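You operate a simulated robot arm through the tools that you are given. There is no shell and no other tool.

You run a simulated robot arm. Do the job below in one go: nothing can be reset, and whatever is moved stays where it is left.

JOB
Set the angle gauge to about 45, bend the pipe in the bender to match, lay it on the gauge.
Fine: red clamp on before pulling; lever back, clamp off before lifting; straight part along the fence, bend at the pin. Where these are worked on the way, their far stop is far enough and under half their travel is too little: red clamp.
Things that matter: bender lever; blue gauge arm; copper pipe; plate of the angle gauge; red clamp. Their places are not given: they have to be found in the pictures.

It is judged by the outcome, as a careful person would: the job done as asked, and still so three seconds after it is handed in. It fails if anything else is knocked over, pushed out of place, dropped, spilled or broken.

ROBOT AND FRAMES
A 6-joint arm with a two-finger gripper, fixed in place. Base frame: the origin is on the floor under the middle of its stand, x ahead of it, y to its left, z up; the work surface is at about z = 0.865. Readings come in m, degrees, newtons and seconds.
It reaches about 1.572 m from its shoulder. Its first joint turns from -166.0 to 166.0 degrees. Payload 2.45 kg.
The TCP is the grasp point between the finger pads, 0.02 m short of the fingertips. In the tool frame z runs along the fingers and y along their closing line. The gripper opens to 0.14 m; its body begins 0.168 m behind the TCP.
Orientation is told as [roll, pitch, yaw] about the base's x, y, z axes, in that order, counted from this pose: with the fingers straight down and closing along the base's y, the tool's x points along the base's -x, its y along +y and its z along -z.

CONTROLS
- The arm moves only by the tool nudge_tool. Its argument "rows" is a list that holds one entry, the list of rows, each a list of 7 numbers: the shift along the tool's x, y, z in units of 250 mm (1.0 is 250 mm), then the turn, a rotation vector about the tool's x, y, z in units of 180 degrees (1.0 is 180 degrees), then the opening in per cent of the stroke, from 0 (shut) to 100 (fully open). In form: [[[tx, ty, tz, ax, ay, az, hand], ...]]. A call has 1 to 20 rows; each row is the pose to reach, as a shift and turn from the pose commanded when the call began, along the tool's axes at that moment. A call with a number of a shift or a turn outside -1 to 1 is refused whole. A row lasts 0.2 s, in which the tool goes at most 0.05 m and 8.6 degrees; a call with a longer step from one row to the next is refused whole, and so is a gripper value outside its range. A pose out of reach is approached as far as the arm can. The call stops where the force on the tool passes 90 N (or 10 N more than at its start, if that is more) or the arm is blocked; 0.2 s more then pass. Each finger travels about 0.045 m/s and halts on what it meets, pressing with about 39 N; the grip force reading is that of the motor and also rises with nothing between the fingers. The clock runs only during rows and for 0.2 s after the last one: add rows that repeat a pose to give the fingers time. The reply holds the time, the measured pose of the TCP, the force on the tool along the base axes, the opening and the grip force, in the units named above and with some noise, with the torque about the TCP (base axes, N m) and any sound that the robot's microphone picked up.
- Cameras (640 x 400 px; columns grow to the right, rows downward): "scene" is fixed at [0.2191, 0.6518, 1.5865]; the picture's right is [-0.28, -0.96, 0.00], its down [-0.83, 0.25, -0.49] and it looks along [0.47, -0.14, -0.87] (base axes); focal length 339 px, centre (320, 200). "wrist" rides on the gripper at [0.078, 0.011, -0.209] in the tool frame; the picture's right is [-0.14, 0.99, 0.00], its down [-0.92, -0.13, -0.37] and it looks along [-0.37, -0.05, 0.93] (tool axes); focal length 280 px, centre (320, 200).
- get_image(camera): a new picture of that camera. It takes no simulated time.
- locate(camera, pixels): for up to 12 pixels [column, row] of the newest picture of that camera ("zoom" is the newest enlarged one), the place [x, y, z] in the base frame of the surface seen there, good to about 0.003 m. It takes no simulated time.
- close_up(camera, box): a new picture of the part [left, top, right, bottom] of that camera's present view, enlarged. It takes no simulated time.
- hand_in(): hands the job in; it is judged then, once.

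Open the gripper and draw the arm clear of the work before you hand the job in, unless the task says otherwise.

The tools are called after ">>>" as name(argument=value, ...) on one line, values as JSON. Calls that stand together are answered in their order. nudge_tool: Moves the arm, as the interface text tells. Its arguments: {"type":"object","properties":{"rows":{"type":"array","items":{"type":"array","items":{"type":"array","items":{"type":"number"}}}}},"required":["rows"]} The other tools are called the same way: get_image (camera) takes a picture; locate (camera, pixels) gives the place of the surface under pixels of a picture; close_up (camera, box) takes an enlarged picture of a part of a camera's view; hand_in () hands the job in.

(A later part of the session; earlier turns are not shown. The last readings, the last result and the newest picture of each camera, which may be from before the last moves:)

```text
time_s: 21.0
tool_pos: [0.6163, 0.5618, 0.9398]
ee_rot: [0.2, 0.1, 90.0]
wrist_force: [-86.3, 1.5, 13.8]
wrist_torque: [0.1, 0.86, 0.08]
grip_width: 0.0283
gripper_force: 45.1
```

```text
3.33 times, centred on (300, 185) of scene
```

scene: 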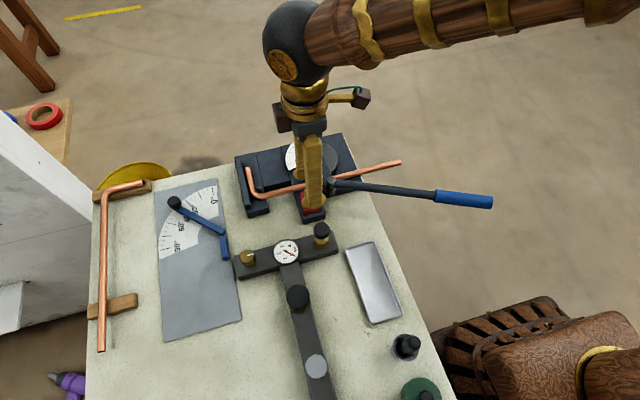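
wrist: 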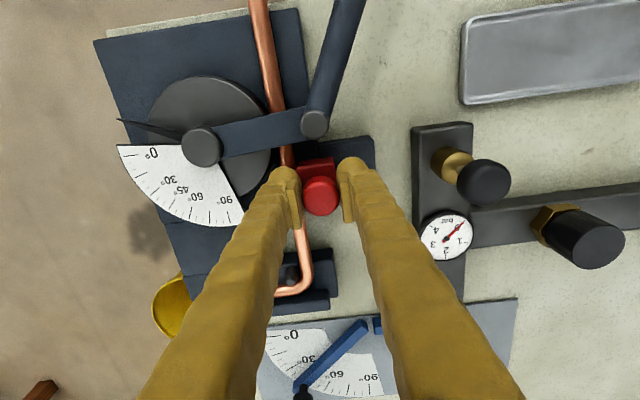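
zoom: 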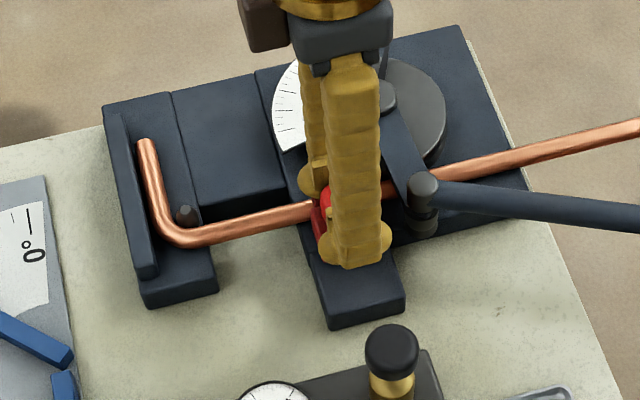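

The slide met its stop at 29 mm of travel (−86 N). I relax the push slightly and open the fingers, then rise.

>>> nudge_tool(rows=[[[0, 0.008, 0, 0, 0, 0, 12], [0, 0.012, 0, 0, 0, 0, 32], [0, 0.012, 0, 0, 0, 0, 32], [0, 0.012, 0, 0, 0, 0, 32], [0, 0.012, -0.12, 0, 0, 0, 32], [0, 0.012, -0.3, 0, 0, 0, 32], [0, 0.012, -0.48, 0, 0, 0, 32], [0, 0.012, -0.6, 0, 0, 0, 32], [0, 0.012, -0.6, 0, 0, 0, 32]]])

>>> get_image(camera="wrist")

>>> get_image(camera="scene")

```text
time_s: 23.0
tool_pos: [0.6175, 0.5638, 1.0901]
ee_rot: [0.0, -0.1, 89.9]
wrist_force: [-0.2, 0.4, 0.3]
wrist_torque: [0.0, -0.02, 0.0]
grip_width: 0.0448
gripper_force: 0.0
```

```text
taken
```

wrist: 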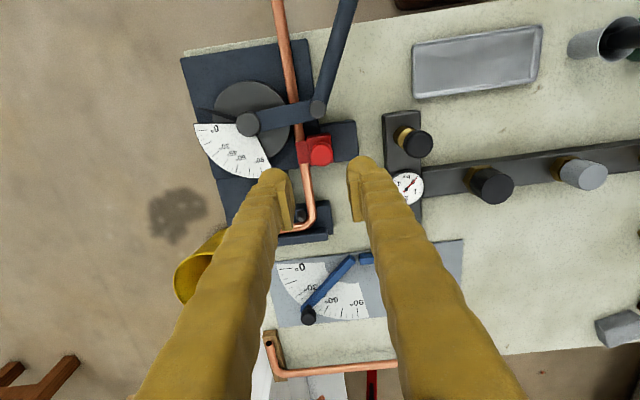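

```text
taken
```

scene: 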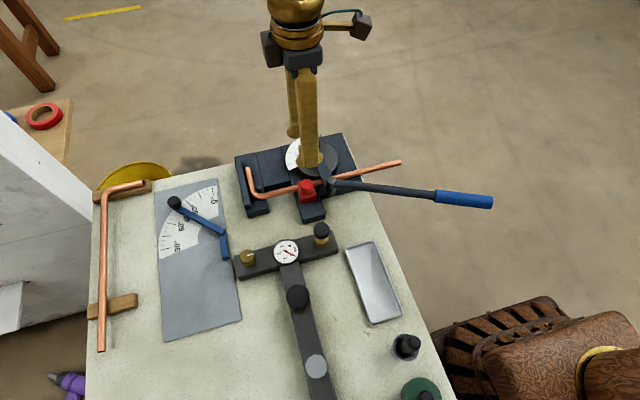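

The red jaw is now against the pipe (scene px 306,187) and released. Next the lever: I travel above the blue handle, turning the tool to yaw ≈64° so the fingers close across the handle.

>>> nudge_tool(rows=[[[0.15, 0.06, 0, 0, 0, 0.024, 43], [0.3, 0.12, 0, 0, 0, 0.048, 43], [0.45, 0.18, 0, 0, 0, 0.072, 43], [0.6, 0.24, 0, 0, 0, 0.096, 43], [0.75, 0.3, 0, 0, 0, 0.12, 43], [0.9, 0.37, 0, 0, 0, 0.1444, 43], [0.9, 0.37, 0, 0, 0, 0.1444, 43]]])

>>> get_image(camera="scene")

>>> get_image(camera="wrist")

>>> locate(camera="scene", pixels=[[440, 196], [455, 198], [470, 200], [485, 202], [400, 191], [370, 187]])

```text
time_s: 24.6
tool_pos: [0.5238, 0.3382, 1.0897]
ee_rot: [0.0, -0.1, 64.0]
wrist_force: [-0.3, -0.9, -0.5]
wrist_torque: [-0.04, 0.04, -0.01]
grip_width: 0.0601
gripper_force: 0.0
```

```text
taken
```

scene: 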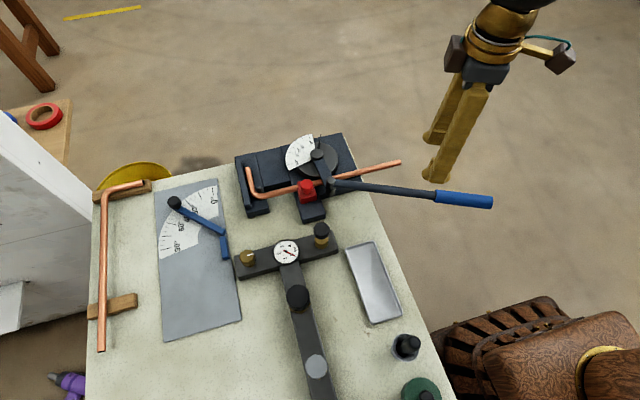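

```text
taken
```

wrist: 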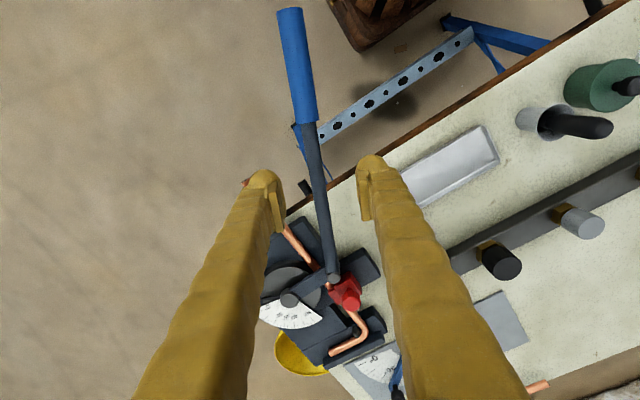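

```text
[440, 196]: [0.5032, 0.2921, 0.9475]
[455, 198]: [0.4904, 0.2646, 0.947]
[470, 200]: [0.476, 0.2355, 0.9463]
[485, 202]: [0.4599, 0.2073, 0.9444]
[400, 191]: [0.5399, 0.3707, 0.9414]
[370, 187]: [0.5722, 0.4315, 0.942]
```

The blue grip runs from (0.503,0.292) to (0.460,0.207), top z≈0.947, direction ≈243°. I go above (0.470,0.226) and descend to z≈0.935 straddling it.

>>> nudge_tool(rows=[[[0.166, -0.001, 0, 0, 0, 0.0056, 43], [0.332, -0.002, 0, 0, 0, 0.0056, 43], [0.498, -0.003, 0, 0, 0, 0.0056, 43], [0.498, -0.003, 0.15, 0, 0, 0.0056, 43], [0.498, -0.003, 0.3, 0, 0, 0.0056, 43], [0.498, -0.003, 0.45, 0, 0, 0.0056, 43], [0.498, -0.003, 0.55, 0, 0, 0.0056, 43], [0.498, -0.003, 0.62, 0, 0, 0.0056, 43], [0.498, -0.003, 0.62, 0, 0, 0.0056, 43]]])

>>> get_image(camera="wrist")

>>> close_up(camera="scene", box=[390, 130, 550, 230])

```text
time_s: 26.6
tool_pos: [0.4716, 0.2265, 0.9342]
ee_rot: [0.0, -0.1, 63.0]
wrist_force: [-0.5, 0.7, 0.8]
wrist_torque: [-0.01, 0.02, 0.02]
grip_width: 0.0602
gripper_force: 0.0
```

```text
taken
```

wrist: 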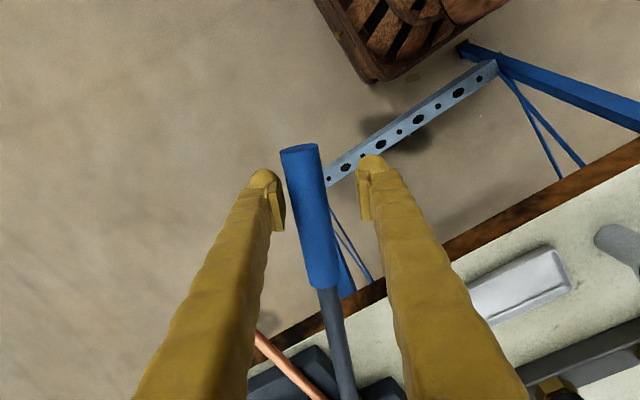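

```text
4.00 times, centred on (470, 180) of scene
```

zoom: 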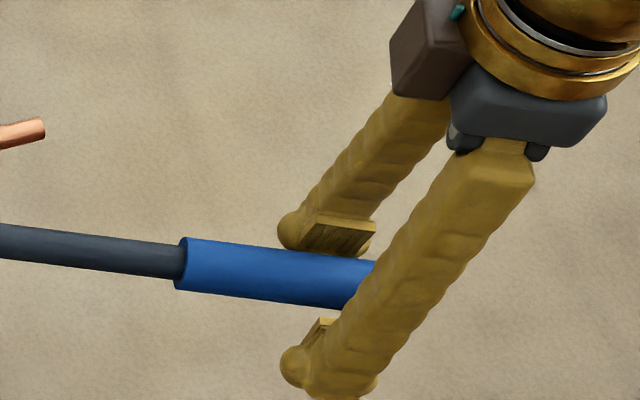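

The handle (wrist px ~308) sits nearer the left finger, so I shift 8 mm that way and close on it.

>>> nudge_tool(rows=[[[0, -0.016, 0, 0, 0, 0, 43], [0, -0.034, 0, 0, 0, 0, 43], [0, -0.034, 0, 0, 0, 0, 30], [0, -0.034, 0, 0, 0, 0, 15], [0, -0.034, 0, 0, 0, 0, 15], [0, -0.034, 0, 0, 0, 0, 15]]])

>>> get_image(camera="wrist")

```text
time_s: 28.0
tool_pos: [0.4797, 0.2222, 0.9357]
ee_rot: [0.0, 0.0, 63.0]
wrist_force: [9.1, -7.4, -3.6]
wrist_torque: [0.03, -0.01, 0.12]
grip_width: 0.0292
gripper_force: 5.8
```

```text
taken
```

wrist: 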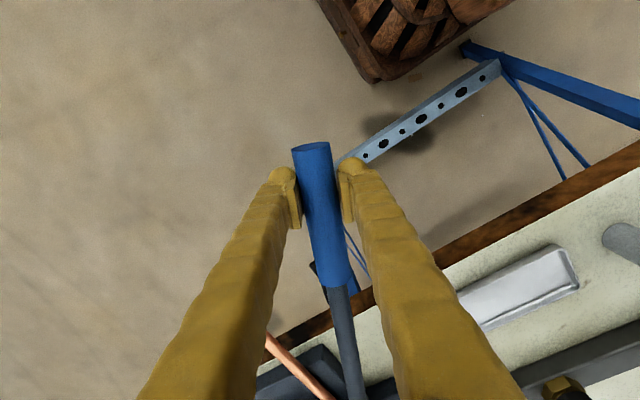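

The handle is held (29 mm). I start the pull: 16° CCW about the pivot (0.701,0.517), which should be the free travel up to the pipe.

>>> nudge_tool(rows=[[[0.0141, -0.1019, 0, 0, 0, -0.0222, 15], [0.0211, -0.2046, 0, 0, 0, -0.0444, 15], [0.0209, -0.3075, 0, 0, 0, -0.0667, 15], [0.0136, -0.4102, 0, 0, 0, -0.0889, 15], [0.0136, -0.4102, 0, 0, 0, -0.0889, 15]]])

>>> get_image(camera="scene")

>>> close_up(camera="scene", box=[230, 120, 430, 240])

```text
time_s: 29.2
tool_pos: [0.5687, 0.1714, 0.9339]
ee_rot: [-0.1, 0.0, 79.1]
wrist_force: [-8.7, -11.3, 0.2]
wrist_torque: [0.04, 0.06, 1.42]
grip_width: 0.0273
gripper_force: 44.9
```

```text
taken
```

scene: 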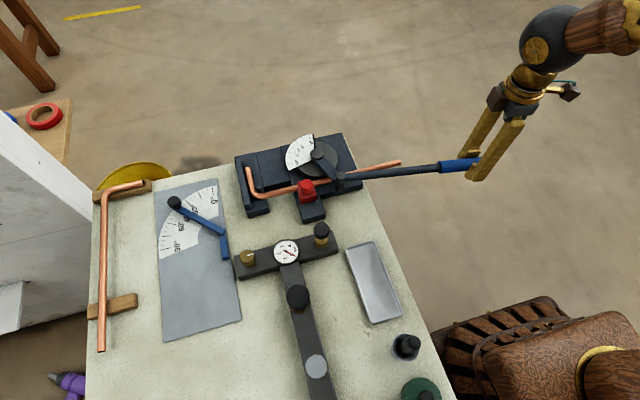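

```text
3.20 times, centred on (330, 180) of scene
```

zoom: 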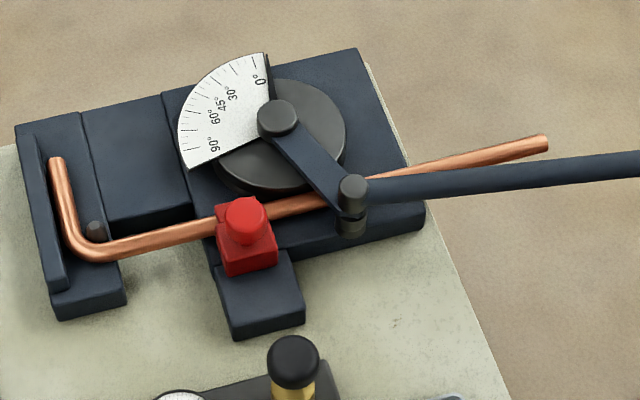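

Free travel went smoothly (≈14 N), pointer just before 0. I continue another 16°, which should begin bending the pipe.

>>> nudge_tool(rows=[[[0.0141, -0.1019, 0, 0, 0, -0.0222, 15], [0.0211, -0.2046, 0, 0, 0, -0.0444, 15], [0.0209, -0.3075, 0, 0, 0, -0.0667, 15], [0.0136, -0.4102, 0, 0, 0, -0.0889, 15], [0.0136, -0.4102, 0, 0, 0, -0.0889, 15]]])

>>> close_up(camera="scene", box=[230, 120, 430, 240])

```text
time_s: 30.4
tool_pos: [0.668, 0.1493, 0.9354]
ee_rot: [0.1, 0.0, 95.0]
wrist_force: [-32.1, -32.4, -19.0]
wrist_torque: [-0.06, 0.11, 1.69]
grip_width: 0.0269
gripper_force: 45.2
```

```text
3.20 times, centred on (330, 180) of scene
```

zoom: 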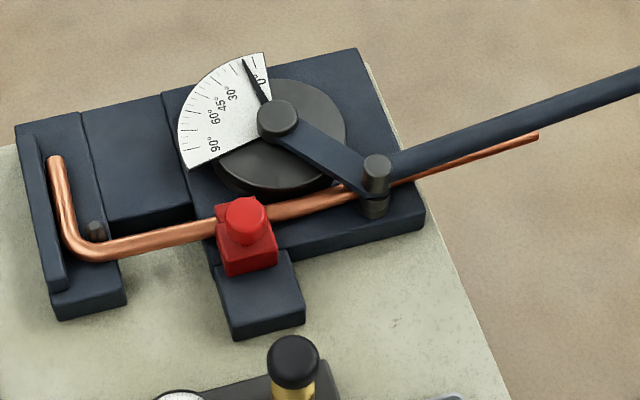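

The pointer reads about 10–12 and the pipe's free leg has begun to bend; load ≈50 N. I continue in smaller steps.

>>> nudge_tool(rows=[[[0.012, -0.0765, 0, 0, 0, -0.01667, 15], [0.019, -0.1534, 0, 0, 0, -0.03333, 15], [0.0213, -0.2304, 0, 0, 0, -0.05, 15], [0.0209, -0.3075, 0, 0, 0, -0.0667, 15], [0.0209, -0.3075, 0, 0, 0, -0.0667, 15]]])

>>> close_up(camera="scene", box=[230, 120, 430, 240])

```text
time_s: 31.6
tool_pos: [0.7455, 0.1507, 0.9348]
ee_rot: [0.1, -0.1, 107.1]
wrist_force: [-21.8, -39.8, -23.0]
wrist_torque: [-0.42, -0.16, 1.51]
grip_width: 0.0274
gripper_force: 45.0
```

```text
3.20 times, centred on (330, 180) of scene
```

zoom: 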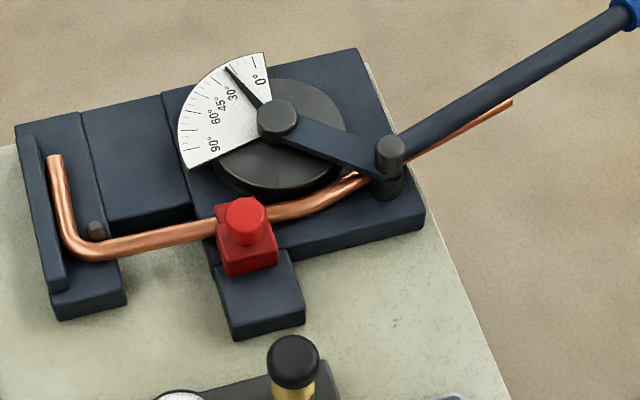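

Pointer about 24 with moderate force (~50 N). I continue another 12°.

>>> nudge_tool(rows=[[[0.012, -0.0765, 0, 0, 0, -0.01667, 15], [0.019, -0.1534, 0, 0, 0, -0.03333, 15], [0.0213, -0.2304, 0, 0, 0, -0.05, 15], [0.0209, -0.3075, 0, 0, 0, -0.0667, 15], [0.0209, -0.3075, 0, 0, 0, -0.0667, 15]]])

>>> close_up(camera="scene", box=[230, 120, 430, 240])

```text
time_s: 32.8
tool_pos: [0.8216, 0.1682, 0.935]
ee_rot: [-0.1, 0.0, 118.9]
wrist_force: [-17.7, -33.0, -37.7]
wrist_torque: [-0.32, -0.25, 1.28]
grip_width: 0.0272
gripper_force: 45.6
```

```text
3.20 times, centred on (330, 180) of scene
```

zoom: 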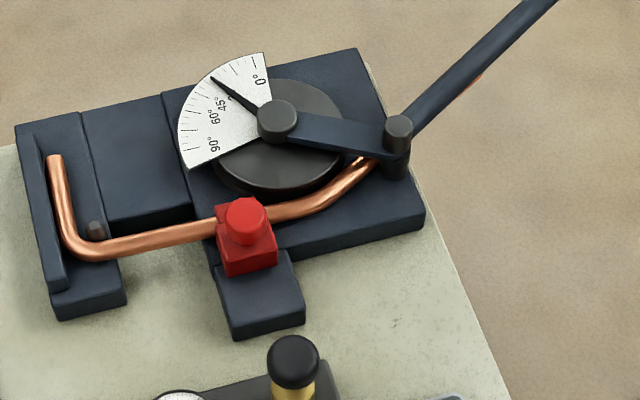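

Pointer about 36. I pull 9° more to about 45, then look.

>>> nudge_tool(rows=[[[0.012, -0.0765, 0, 0, 0, -0.01667, 15], [0.019, -0.1534, 0, 0, 0, -0.03333, 15], [0.0213, -0.2304, 0, 0, 0, -0.05, 15], [0.0213, -0.2304, 0, 0, 0, -0.05, 15]]])

>>> close_up(camera="scene", box=[230, 120, 430, 240])

>>> close_up(camera="scene", box=[275, 130, 335, 180])

```text
time_s: 33.8
tool_pos: [0.8749, 0.1918, 0.9352]
ee_rot: [0.0, 0.0, 128.0]
wrist_force: [-8.0, -42.6, -38.4]
wrist_torque: [-0.22, -0.18, 1.44]
grip_width: 0.0274
gripper_force: 45.1
```

```text
3.20 times, centred on (330, 180) of scene
```

zoom: 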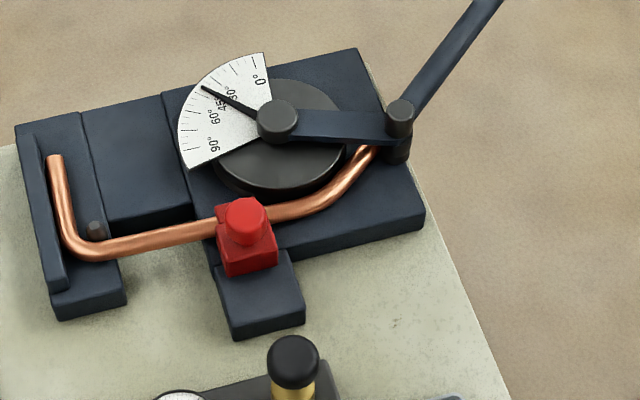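

```text
8.00 times, centred on (305, 155) of scene
```

zoom: 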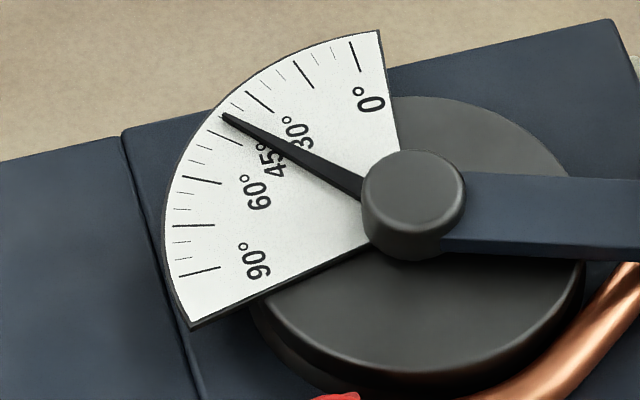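

The enlarged dial shows the pointer at about 40. I pull 4° more, then back off 20° to see how much the pipe springs back.

>>> nudge_tool(rows=[[[0.0075, -0.051, 0, 0, 0, -0.0111, 15], [0.0141, -0.1019, 0, 0, 0, -0.0222, 15], [0.0141, -0.1019, 0, 0, 0, -0.0222, 15]]])

>>> close_up(camera="scene", box=[275, 130, 335, 180])

>>> get_image(camera="scene")

>>> get_image(camera="wrist")

```text
time_s: 34.6
tool_pos: [0.8967, 0.2032, 0.9362]
ee_rot: [0.0, 0.0, 132.0]
wrist_force: [-1.8, -46.6, -19.8]
wrist_torque: [-0.3, -0.17, 1.4]
grip_width: 0.0276
gripper_force: 45.1
```

```text
8.00 times, centred on (305, 155) of scene
```

zoom: 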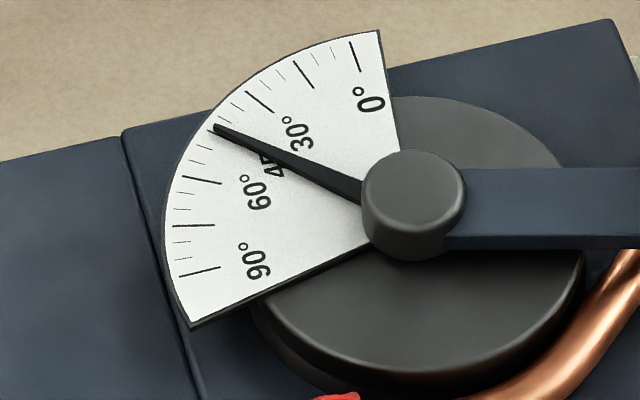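

```text
taken
```

scene: 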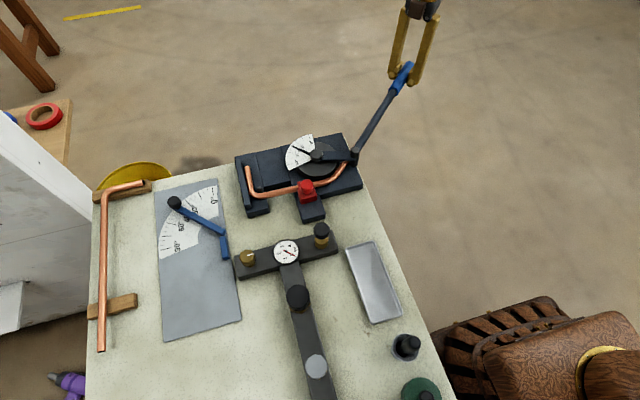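

```text
taken
```

wrist: 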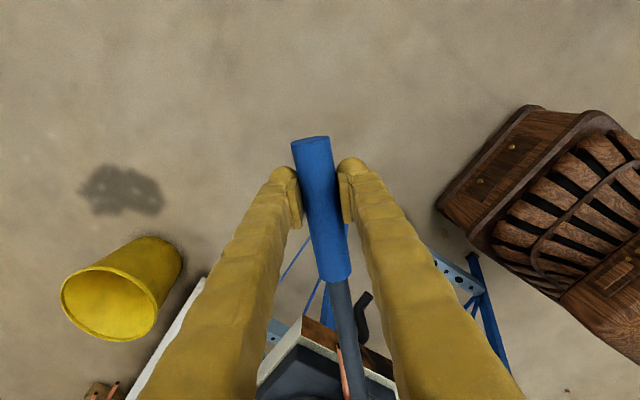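

Pointer is now at about 44. I back the lever off 20° to expose the pipe and measure the sprung-back angle.

>>> nudge_tool(rows=[[[-0.0212, 0.1007, 0, 0, 0, 0.0222, 15], [-0.0494, 0.1997, 0, 0, 0, 0.0444, 15], [-0.0844, 0.2965, 0, 0, 0, 0.0667, 15], [-0.1261, 0.3906, 0, 0, 0, 0.0889, 15], [-0.1743, 0.4815, 0, 0, 0, 0.1111, 15], [-0.1743, 0.4815, 0, 0, 0, 0.1111, 15]]])

>>> get_image(camera="scene")

>>> close_up(camera="scene", box=[240, 110, 440, 230])

```text
time_s: 36.0
tool_pos: [0.7765, 0.1571, 0.9351]
ee_rot: [0.0, -0.1, 112.0]
wrist_force: [-10.6, 26.5, -13.6]
wrist_torque: [0.51, 0.3, 1.31]
grip_width: 0.0277
gripper_force: 44.8
```

```text
taken
```

scene: 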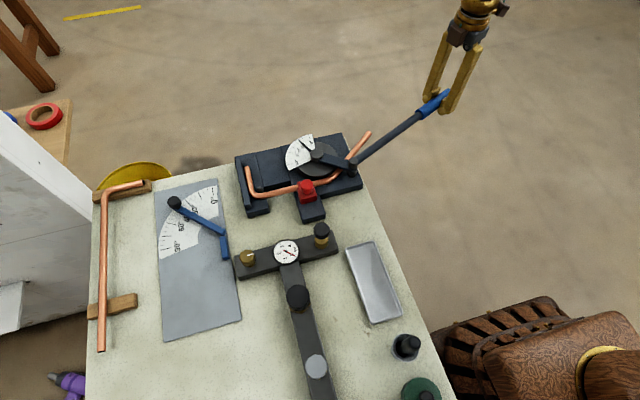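

```text
3.20 times, centred on (340, 170) of scene
```

zoom: 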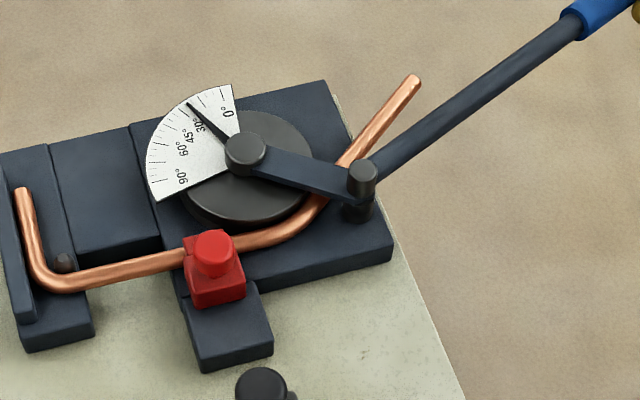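

The free leg is exposed (zoom px 345,160 to 415,80). I locate points along both straight parts to compute the bend angle.

>>> close_up(camera="scene", box=[340, 120, 390, 175])

>>> locate(camera="scene", pixels=[[350, 158], [355, 152], [360, 145], [365, 139], [369, 134], [265, 195], [275, 193], [285, 191], [292, 189], [255, 187]])

```text
7.27 times, centred on (365, 148) of scene
```

zoom: 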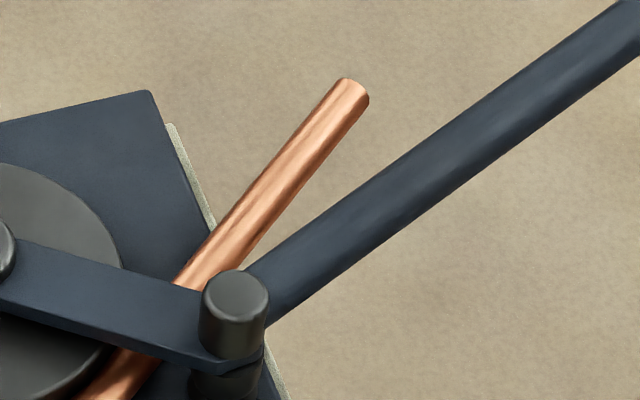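

```text
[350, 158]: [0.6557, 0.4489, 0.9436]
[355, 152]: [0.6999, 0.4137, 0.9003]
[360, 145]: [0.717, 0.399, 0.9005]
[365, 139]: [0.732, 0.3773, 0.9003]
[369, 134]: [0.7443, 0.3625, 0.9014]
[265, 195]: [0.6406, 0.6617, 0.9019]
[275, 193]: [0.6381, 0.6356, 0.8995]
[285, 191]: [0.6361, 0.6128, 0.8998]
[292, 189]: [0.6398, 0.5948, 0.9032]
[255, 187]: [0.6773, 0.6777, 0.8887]
```

>>> locate(camera="zoom", pixels=[[344, 103], [330, 121], [315, 140], [300, 159], [285, 178], [270, 197], [255, 215], [240, 234], [228, 249], [212, 262]])

>>> close_up(camera="scene", box=[240, 170, 310, 215])

```text
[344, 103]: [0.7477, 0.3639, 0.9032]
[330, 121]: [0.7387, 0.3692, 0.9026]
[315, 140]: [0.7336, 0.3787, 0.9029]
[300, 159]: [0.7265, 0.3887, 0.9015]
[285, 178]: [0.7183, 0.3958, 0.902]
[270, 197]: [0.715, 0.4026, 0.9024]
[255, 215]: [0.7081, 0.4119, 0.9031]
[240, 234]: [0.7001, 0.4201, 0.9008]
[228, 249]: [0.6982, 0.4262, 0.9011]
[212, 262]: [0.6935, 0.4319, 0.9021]
```

```text
8.89 times, centred on (275, 192) of scene
```

zoom: 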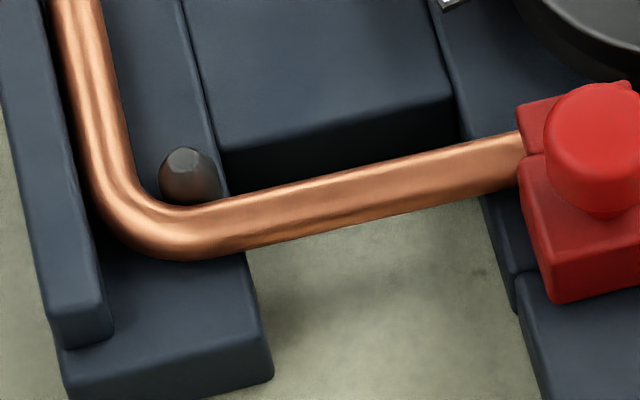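

>>> locate(camera="zoom", pixels=[[230, 224], [250, 220], [280, 213], [310, 206], [340, 199], [370, 192], [400, 186], [430, 179], [460, 172], [490, 165], [505, 162]])

```text
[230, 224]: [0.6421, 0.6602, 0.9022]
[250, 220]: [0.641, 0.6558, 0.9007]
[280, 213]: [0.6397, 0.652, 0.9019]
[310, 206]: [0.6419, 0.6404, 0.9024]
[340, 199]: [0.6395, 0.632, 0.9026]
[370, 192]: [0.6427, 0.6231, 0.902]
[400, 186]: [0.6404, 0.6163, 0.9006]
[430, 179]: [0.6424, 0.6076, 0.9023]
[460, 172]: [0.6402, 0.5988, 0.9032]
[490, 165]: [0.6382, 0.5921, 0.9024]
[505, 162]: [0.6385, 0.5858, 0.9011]
```

The pipe is at ≈38.5–39° after springback from a pointer reading of 44, so about 5–6° springs back. I pull again to roughly 6° past the previous maximum (pointer ≈50).

>>> nudge_tool(rows=[[[0.0141, -0.1019, 0, 0, 0, -0.0222, 15], [0.0211, -0.2046, 0, 0, 0, -0.0444, 15], [0.0209, -0.3075, 0, 0, 0, -0.0667, 15], [0.0136, -0.4102, 0, 0, 0, -0.0889, 15], [-0.001, -0.5121, 0, 0, 0, -0.1111, 15], [-0.0225, -0.6127, 0, 0, 0, -0.1333, 15], [-0.0359, -0.6624, 0, 0, 0, -0.1444, 15], [-0.0359, -0.6624, 0, 0, 0, -0.1444, 15]]])

>>> close_up(camera="scene", box=[275, 130, 335, 180])

```text
time_s: 37.8
tool_pos: [0.9282, 0.2252, 0.9345]
ee_rot: [0.0, 0.1, 138.0]
wrist_force: [-13.2, -30.1, 0.6]
wrist_torque: [0.09, 0.43, 1.52]
grip_width: 0.0272
gripper_force: 44.6
```

```text
8.00 times, centred on (305, 155) of scene
```

zoom: 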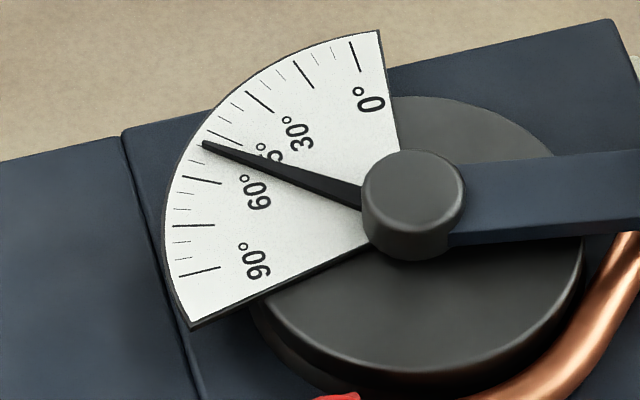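

Pointer ≈50. I back off about 24° and measure the pipe again.

>>> nudge_tool(rows=[[[-0.0212, 0.1007, 0, 0, 0, 0.0222, 15], [-0.0494, 0.1997, 0, 0, 0, 0.0444, 15], [-0.0844, 0.2965, 0, 0, 0, 0.0667, 15], [-0.1261, 0.3906, 0, 0, 0, 0.0889, 15], [-0.1743, 0.4815, 0, 0, 0, 0.1111, 15], [-0.2286, 0.5689, 0, 0, 0, 0.1333, 15], [-0.2286, 0.5689, 0, 0, 0, 0.1333, 15]]])

>>> get_image(camera="scene")

>>> close_up(camera="scene", box=[335, 115, 385, 170])

```text
time_s: 39.4
tool_pos: [0.789, 0.1591, 0.9346]
ee_rot: [-0.1, -0.1, 114.0]
wrist_force: [-8.6, 14.4, -13.4]
wrist_torque: [0.04, 0.03, 1.3]
grip_width: 0.0271
gripper_force: 44.9
```

```text
taken
```

scene: 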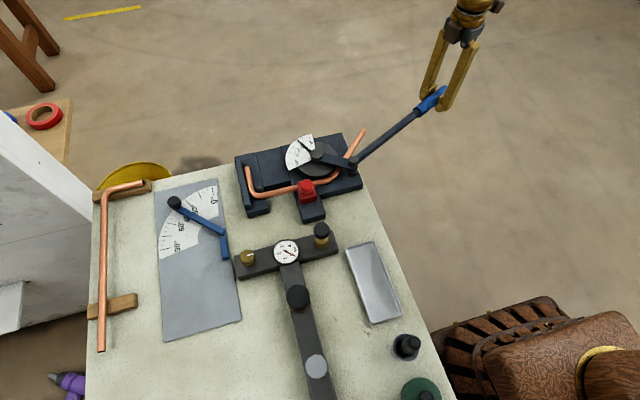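

```text
7.27 times, centred on (360, 142) of scene
```

zoom: 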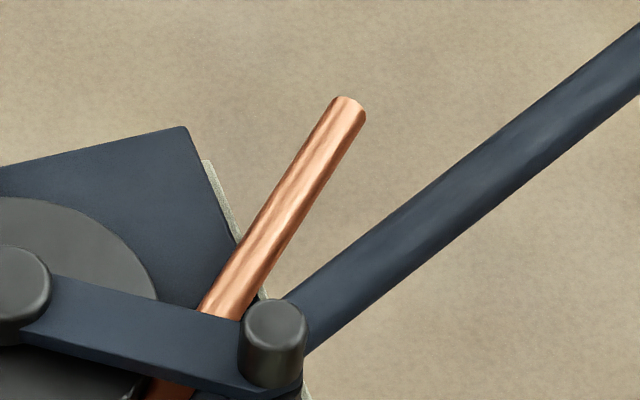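

>>> locate(camera="zoom", pixels=[[342, 117], [330, 137], [318, 156], [306, 176], [294, 195], [282, 214], [270, 234], [258, 252], [247, 270], [236, 288], [226, 304]])

```text
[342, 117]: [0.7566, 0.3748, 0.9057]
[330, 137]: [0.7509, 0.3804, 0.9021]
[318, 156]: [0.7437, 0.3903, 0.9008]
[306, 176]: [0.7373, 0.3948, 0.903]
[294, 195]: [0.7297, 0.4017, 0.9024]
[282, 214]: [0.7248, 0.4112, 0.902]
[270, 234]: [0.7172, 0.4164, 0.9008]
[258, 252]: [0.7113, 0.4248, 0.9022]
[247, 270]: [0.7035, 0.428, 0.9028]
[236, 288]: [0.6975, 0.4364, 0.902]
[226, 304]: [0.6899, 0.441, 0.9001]
```

This fit gives the free leg at ≈44.5° from −y. I repeat the measurement with fresh samples on the leg and the straight part to confirm.

>>> locate(camera="zoom", pixels=[[346, 112], [338, 124], [326, 143], [314, 163], [302, 182], [290, 201], [278, 220], [264, 243], [252, 262], [241, 280], [230, 297], [222, 309]])

>>> close_up(camera="scene", box=[240, 170, 310, 215])

>>> locate(camera="zoom", pixels=[[225, 225], [240, 222], [265, 216], [295, 210], [325, 203], [355, 196], [385, 189], [415, 182], [445, 176], [475, 169], [500, 163], [512, 160]])

```text
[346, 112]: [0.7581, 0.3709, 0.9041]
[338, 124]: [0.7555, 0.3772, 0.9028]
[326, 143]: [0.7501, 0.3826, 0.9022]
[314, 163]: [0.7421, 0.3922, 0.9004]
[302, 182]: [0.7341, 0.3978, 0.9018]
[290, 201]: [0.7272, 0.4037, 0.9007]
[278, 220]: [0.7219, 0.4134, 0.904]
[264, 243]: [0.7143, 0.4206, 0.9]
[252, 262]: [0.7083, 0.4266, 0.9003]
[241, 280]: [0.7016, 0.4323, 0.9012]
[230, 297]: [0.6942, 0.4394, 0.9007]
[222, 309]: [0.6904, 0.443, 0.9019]
```

```text
8.89 times, centred on (275, 192) of scene
```

zoom: 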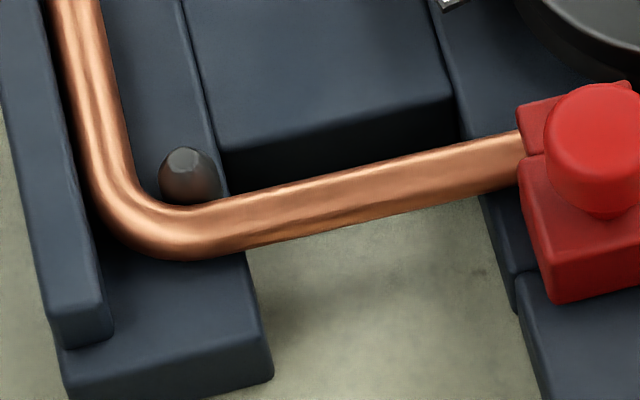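

```text
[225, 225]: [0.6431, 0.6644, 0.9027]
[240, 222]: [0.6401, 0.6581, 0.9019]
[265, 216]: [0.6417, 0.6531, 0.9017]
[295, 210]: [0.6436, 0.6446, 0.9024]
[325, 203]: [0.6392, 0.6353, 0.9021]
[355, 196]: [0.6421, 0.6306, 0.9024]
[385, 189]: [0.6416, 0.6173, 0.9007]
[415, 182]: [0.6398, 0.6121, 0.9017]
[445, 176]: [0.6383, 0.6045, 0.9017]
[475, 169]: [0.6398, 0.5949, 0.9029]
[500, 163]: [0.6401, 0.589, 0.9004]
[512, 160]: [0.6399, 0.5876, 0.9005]
```

Two fits give the leg at ≈44° and the straight part tilted ≈1.2° the other way, so the bend is ≈45°, matching the gauge. Now I swing the lever back toward its start, 45° first.

>>> nudge_tool(rows=[[[-0.028, 0.1256, 0, 0, 0, 0.0278, 15], [-0.0669, 0.2482, 0, 0, 0, 0.0556, 15], [-0.1163, 0.367, 0, 0, 0, 0.0833, 15], [-0.1758, 0.4811, 0, 0, 0, 0.1111, 15], [-0.2451, 0.5895, 0, 0, 0, 0.1389, 15], [-0.3235, 0.6914, 0, 0, 0, 0.1667, 15], [-0.4106, 0.7862, 0, 0, 0, 0.1944, 15], [-0.5055, 0.873, 0, 0, 0, 0.2222, 15], [-0.6077, 0.9512, 0, 0, 0, 0.25, 15], [-0.6077, 0.9512, 0, 0, 0, 0.25, 15]]])

>>> close_up(camera="scene", box=[230, 110, 430, 235])

```text
time_s: 41.6
tool_pos: [0.5099, 0.2009, 0.9345]
ee_rot: [0.1, 0.0, 68.8]
wrist_force: [10.1, 22.0, -23.6]
wrist_torque: [0.2, -0.12, 1.02]
grip_width: 0.0274
gripper_force: 45.7
```

```text
3.20 times, centred on (330, 172) of scene
```

zoom: 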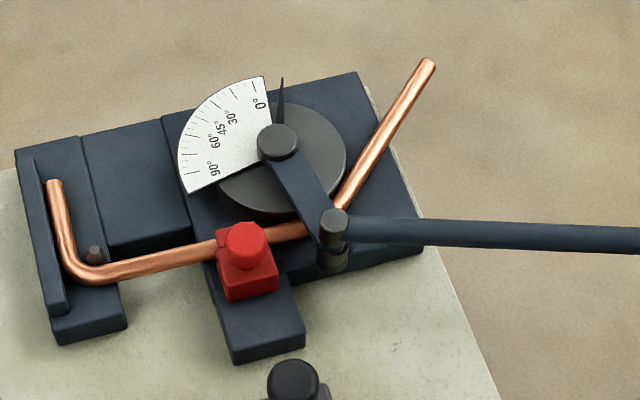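

The whole bent leg is now visible, so I measure it over its full length for a better angle before going on.

>>> close_up(camera="scene", box=[320, 120, 380, 190])

>>> get_image(camera="wrist")

```text
5.71 times, centred on (350, 155) of scene
```

zoom: 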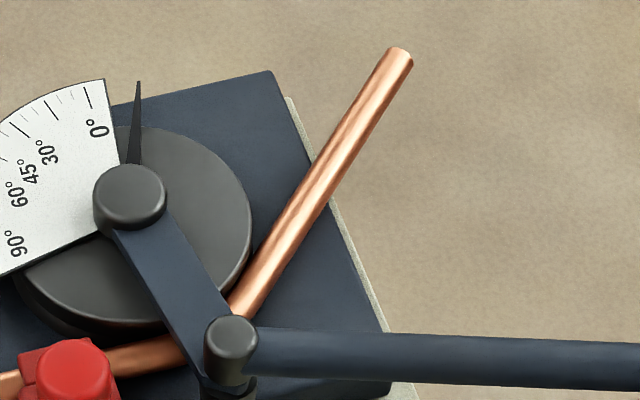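

```text
taken
```

wrist: 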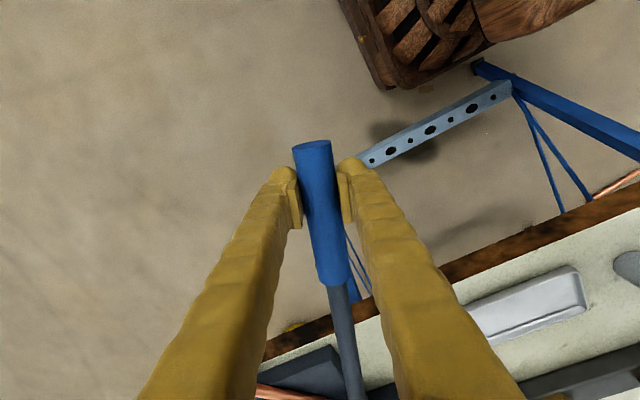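

>>> locate(camera="zoom", pixels=[[393, 70], [380, 91], [367, 112], [354, 133], [341, 154], [328, 175], [314, 196], [301, 217], [288, 238], [275, 259], [262, 280], [251, 298]])

>>> locate(camera="zoom", pixels=[[396, 66], [386, 82], [373, 102], [360, 123], [347, 144], [334, 165], [321, 186], [308, 207], [295, 228], [281, 249], [268, 270], [256, 289]])

```text
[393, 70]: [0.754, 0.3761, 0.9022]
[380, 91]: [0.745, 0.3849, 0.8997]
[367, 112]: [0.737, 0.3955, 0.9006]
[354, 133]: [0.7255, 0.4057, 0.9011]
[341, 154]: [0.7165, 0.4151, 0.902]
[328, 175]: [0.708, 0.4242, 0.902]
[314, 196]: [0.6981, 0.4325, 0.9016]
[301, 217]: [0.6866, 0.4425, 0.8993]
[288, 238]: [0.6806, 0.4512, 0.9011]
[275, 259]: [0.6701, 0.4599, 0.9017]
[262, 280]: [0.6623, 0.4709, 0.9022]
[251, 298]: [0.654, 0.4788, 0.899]
```

```text
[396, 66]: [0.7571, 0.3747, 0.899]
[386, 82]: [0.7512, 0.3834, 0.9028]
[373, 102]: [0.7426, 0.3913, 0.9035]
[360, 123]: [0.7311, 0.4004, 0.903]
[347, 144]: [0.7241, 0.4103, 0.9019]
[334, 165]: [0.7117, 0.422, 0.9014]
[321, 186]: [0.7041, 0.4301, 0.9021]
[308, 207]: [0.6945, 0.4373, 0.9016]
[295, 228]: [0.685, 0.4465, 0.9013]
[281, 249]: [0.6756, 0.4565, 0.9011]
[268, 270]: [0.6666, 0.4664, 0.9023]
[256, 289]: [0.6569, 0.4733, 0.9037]
```

The full-length fits put the leg at 45.0–45.6° from −y (bend ≈46°), a good match. I finish returning the lever the remaining 6° to its original place.

>>> nudge_tool(rows=[[[-0.0155, 0.0756, 0, 0, 0, 0.0167, 15], [-0.0349, 0.1504, 0, 0, 0, 0.0333, 15], [-0.0349, 0.1504, 0, 0, 0, 0.0333, 15]]])

>>> close_up(camera="scene", box=[230, 110, 430, 235])

```text
time_s: 42.4
tool_pos: [0.48, 0.2238, 0.9342]
ee_rot: [0.0, 0.0, 63.0]
wrist_force: [44.1, -9.1, -34.4]
wrist_torque: [-0.21, -0.06, 1.32]
grip_width: 0.0276
gripper_force: 44.9
```

```text
3.20 times, centred on (330, 172) of scene
```

zoom: 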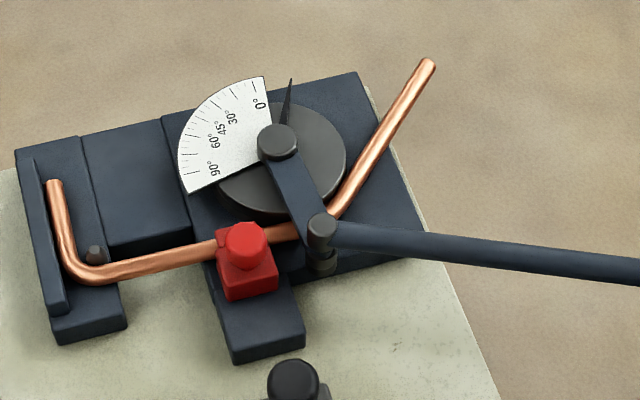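

The lever is back at its start and meets its stop (≈44 N). I ease off, open the fingers and rise.

>>> nudge_tool(rows=[[[0, -0.01, 0, 0, 0, 0, 15], [0, -0.01, 0, 0, 0, 0, 43], [0, -0.01, 0, 0, 0, 0, 43], [0, -0.01, 0, 0, 0, 0, 43], [0, -0.01, -0.1, 0, 0, 0, 43], [0, -0.01, -0.28, 0, 0, 0, 43], [0, -0.01, -0.46, 0, 0, 0, 43], [0, -0.01, -0.62, 0, 0, 0, 43], [0, -0.01, -0.62, 0, 0, 0, 43]]])

>>> get_image(camera="scene")

>>> get_image(camera="wrist")

```text
time_s: 44.4
tool_pos: [0.4793, 0.221, 1.0909]
ee_rot: [0.1, 0.0, 63.0]
wrist_force: [-0.4, -0.5, 0.2]
wrist_torque: [0.03, -0.01, 0.01]
grip_width: 0.0601
gripper_force: 0.1
```

```text
taken
```

scene: 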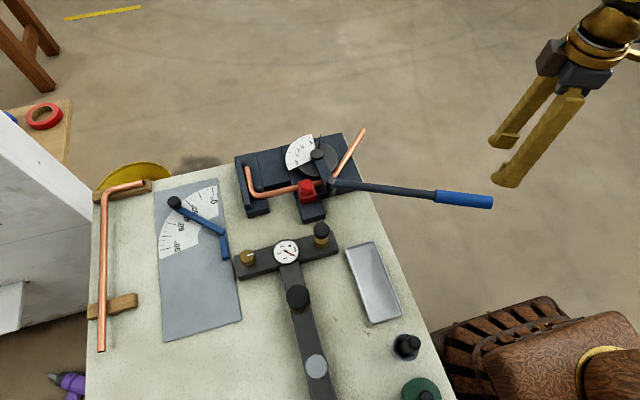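

```text
taken
```

wrist: 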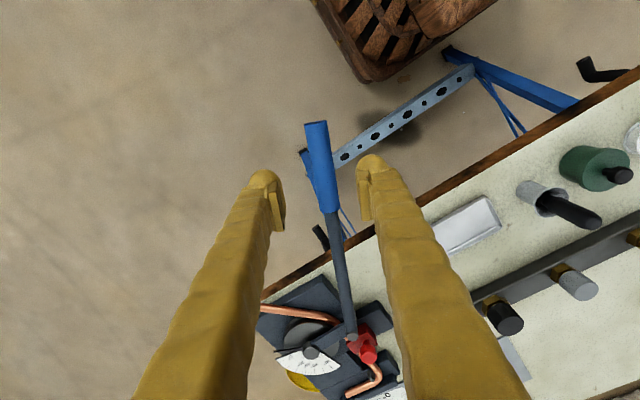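

The lever is back. I travel over to the clamp again, turning to yaw 90°.

>>> nudge_tool(rows=[[[-0.1466, 0.0133, 0, 0, 0, -0.025, 36], [-0.2932, 0.0267, 0, 0, 0, -0.05, 36], [-0.4398, 0.04, 0, 0, 0, -0.075, 36], [-0.5864, 0.0533, 0, 0, 0, -0.1, 36], [-0.733, 0.0667, 0, 0, 0, -0.125, 36], [-0.8796, 0.08, 0, 0, 0, -0.15, 36], [-0.8796, 0.08, 0, 0, 0, -0.15, 36]]])

```text
time_s: 46.0
tool_pos: [0.5643, 0.4281, 1.091]
ee_rot: [0.1, 0.0, 90.1]
wrist_force: [-0.3, 0.4, -0.3]
wrist_torque: [0.04, 0.01, 0.0]
grip_width: 0.0504
gripper_force: 0.2
```

>>> nudge_tool(rows=[[[-0.18, -0.07, 0, 0, 0, 0, 32], [-0.36, -0.14, 0, 0, 0, 0, 32], [-0.5356, -0.2068, 0, 0, 0, 0, 32], [-0.5356, -0.2068, 0.15, 0, 0, 0, 32], [-0.5356, -0.2068, 0.3, 0, 0, 0, 32], [-0.5356, -0.2068, 0.36, 0, 0, 0, 32], [-0.5356, -0.2068, 0.36, 0, 0, 0, 32]]])

>>> get_image(camera="wrist")

>>> close_up(camera="wrist", box=[220, 90, 400, 240])

```text
time_s: 47.6
tool_pos: [0.6151, 0.5604, 1.0012]
ee_rot: [-0.1, 0.1, 90.1]
wrist_force: [0.1, 0.4, -0.3]
wrist_torque: [-0.03, 0.0, 0.03]
grip_width: 0.0446
gripper_force: 0.0
```

```text
taken
```

wrist: 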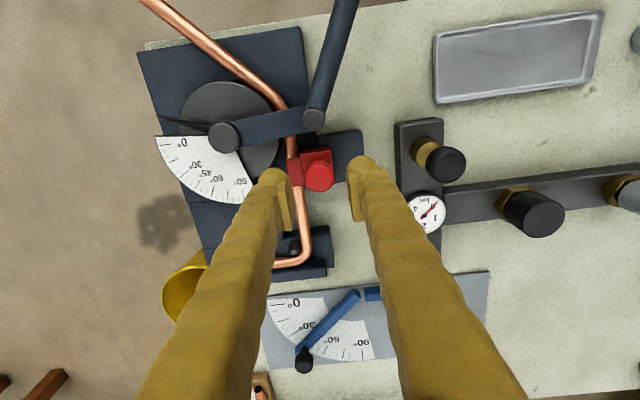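

```text
2.67 times, centred on (310, 165) of wrist
```

zoom: 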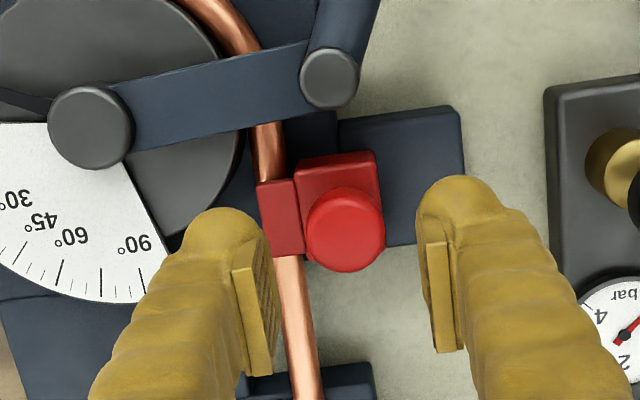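

The knob is between the fingers. I descend, close on it, and check.

>>> nudge_tool(rows=[[[-0.006, 0, 0.06, 0, 0, 0, 32], [-0.006, 0, 0.12, 0, 0, 0, 32], [-0.006, 0, 0.18, 0, 0, 0, 32], [-0.006, 0, 0.244, 0, 0, 0, 32], [-0.006, 0, 0.244, 0, 0, 0, 32], [-0.006, 0, 0.244, 0, 0, 0, 12], [-0.006, 0, 0.244, 0, 0, 0, 12], [-0.006, 0, 0.244, 0, 0, 0, 12]]])

```text
time_s: 49.4
tool_pos: [0.6149, 0.5619, 0.9389]
ee_rot: [0.1, 0.0, 90.0]
wrist_force: [0.2, 0.8, -0.4]
wrist_torque: [0.04, -0.02, 0.0]
grip_width: 0.0278
gripper_force: 40.8
```

The knob is gripped at x≈0.615 with no side load. I slide the clamp back (−x, tool +y) about 29 mm to its start.

>>> nudge_tool(rows=[[[0, 0.02, 0, 0, 0, 0, 12], [0, 0.04, 0, 0, 0, 0, 12], [0, 0.06, 0, 0, 0, 0, 12], [0, 0.08, 0, 0, 0, 0, 12], [0, 0.1, 0, 0, 0, 0, 12], [0, 0.112, 0, 0, 0, 0, 12], [0, 0.112, 0, 0, 0, 0, 12]]])

>>> get_image(camera="wrist")

```text
time_s: 51.0
tool_pos: [0.5866, 0.5631, 0.9396]
ee_rot: [0.0, 0.0, 90.0]
wrist_force: [1.6, 29.0, -9.0]
wrist_torque: [0.22, -0.03, 0.03]
grip_width: 0.0279
gripper_force: 45.0
```

```text
taken
```

wrist: 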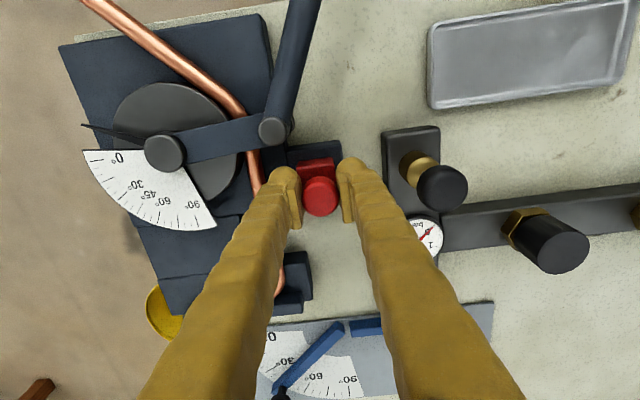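

Clamp is back at its original x≈0.587. I nudge 2 mm more to confirm the stop, then release and rise.

>>> nudge_tool(rows=[[[0, 0.008, 0, 0, 0, 0, 12], [0, 0.008, 0, 0, 0, 0, 12], [0, 0.002, 0, 0, 0, 0, 12], [0, 0.002, 0, 0, 0, 0, 32], [0, 0.002, 0, 0, 0, 0, 32], [0, 0.002, 0, 0, 0, 0, 32], [0, 0.002, -0.12, 0, 0, 0, 32], [0, 0.002, -0.3, 0, 0, 0, 32], [0, 0.002, -0.48, 0, 0, 0, 32], [0, 0.002, -0.6, 0, 0, 0, 32], [0, 0.002, -0.6, 0, 0, 0, 32]]])

>>> get_image(camera="wrist")

>>> get_image(camera="scene")

```text
time_s: 53.4
tool_pos: [0.5867, 0.5614, 1.0885]
ee_rot: [0.0, 0.0, 90.0]
wrist_force: [0.7, -0.1, -0.9]
wrist_torque: [0.0, 0.0, 0.03]
grip_width: 0.0445
gripper_force: 0.2
```

```text
taken
```

wrist: 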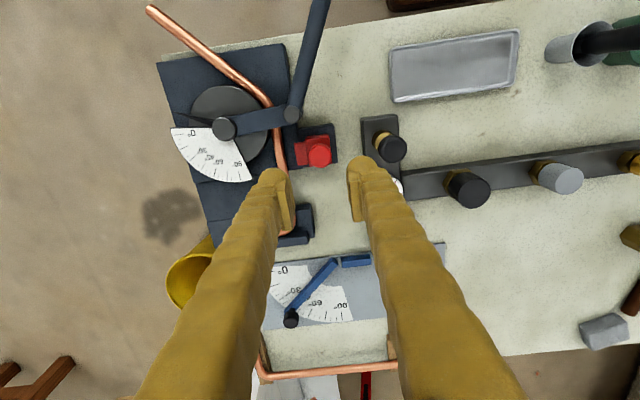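

```text
taken
```

scene: 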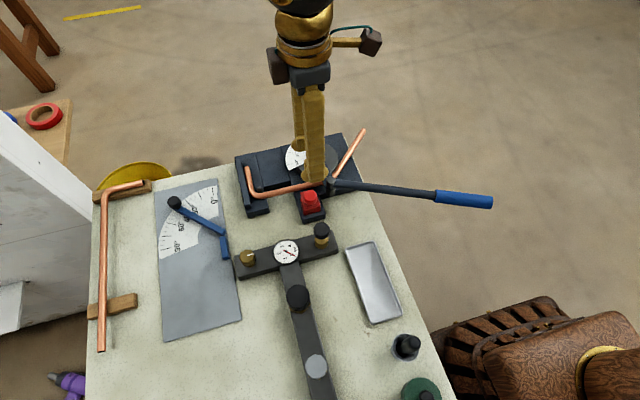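

The clamp is off and the lever back. Now I position over the pipe's straight part at y≈0.632 (between clamp and hook block) to grip it across x, and check the view.

>>> nudge_tool(rows=[[[-0.14, -0.107, 0, 0, 0, 0, 36], [-0.2824, -0.215, 0, 0, 0, 0, 36], [-0.2824, -0.215, 0.12, 0, 0, 0, 36], [-0.2824, -0.215, 0.24, 0, 0, 0, 36], [-0.2824, -0.215, 0.354, 0, 0, 0, 36], [-0.2824, -0.215, 0.354, 0, 0, 0, 36]]])

>>> get_image(camera="wrist")

>>> close_up(camera="wrist", box=[210, 60, 420, 240])

```text
time_s: 54.8
tool_pos: [0.6398, 0.6325, 0.9999]
ee_rot: [-0.1, 0.0, 89.9]
wrist_force: [-0.1, -0.1, -0.1]
wrist_torque: [0.01, -0.01, -0.01]
grip_width: 0.0503
gripper_force: 0.1
```

```text
taken
```

wrist: 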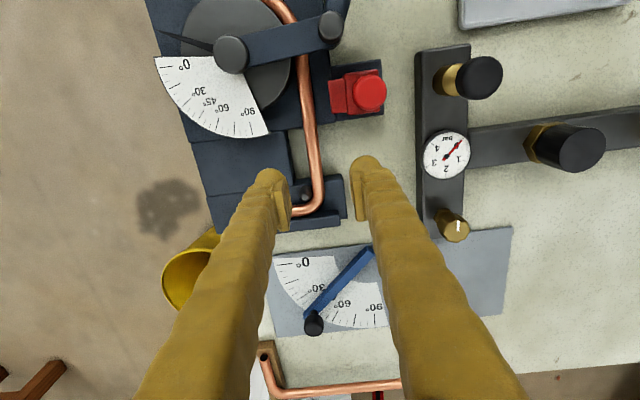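

```text
2.22 times, centred on (315, 150) of wrist
```

zoom: 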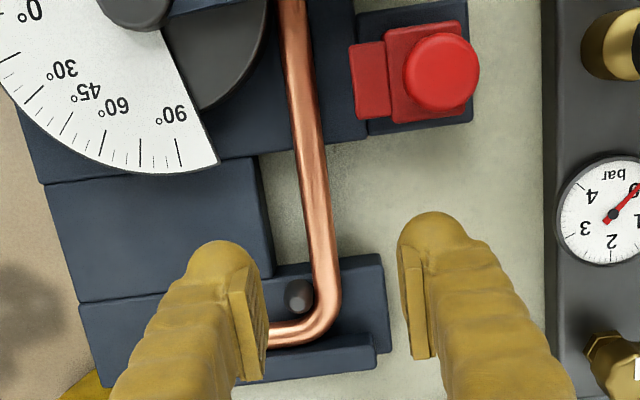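

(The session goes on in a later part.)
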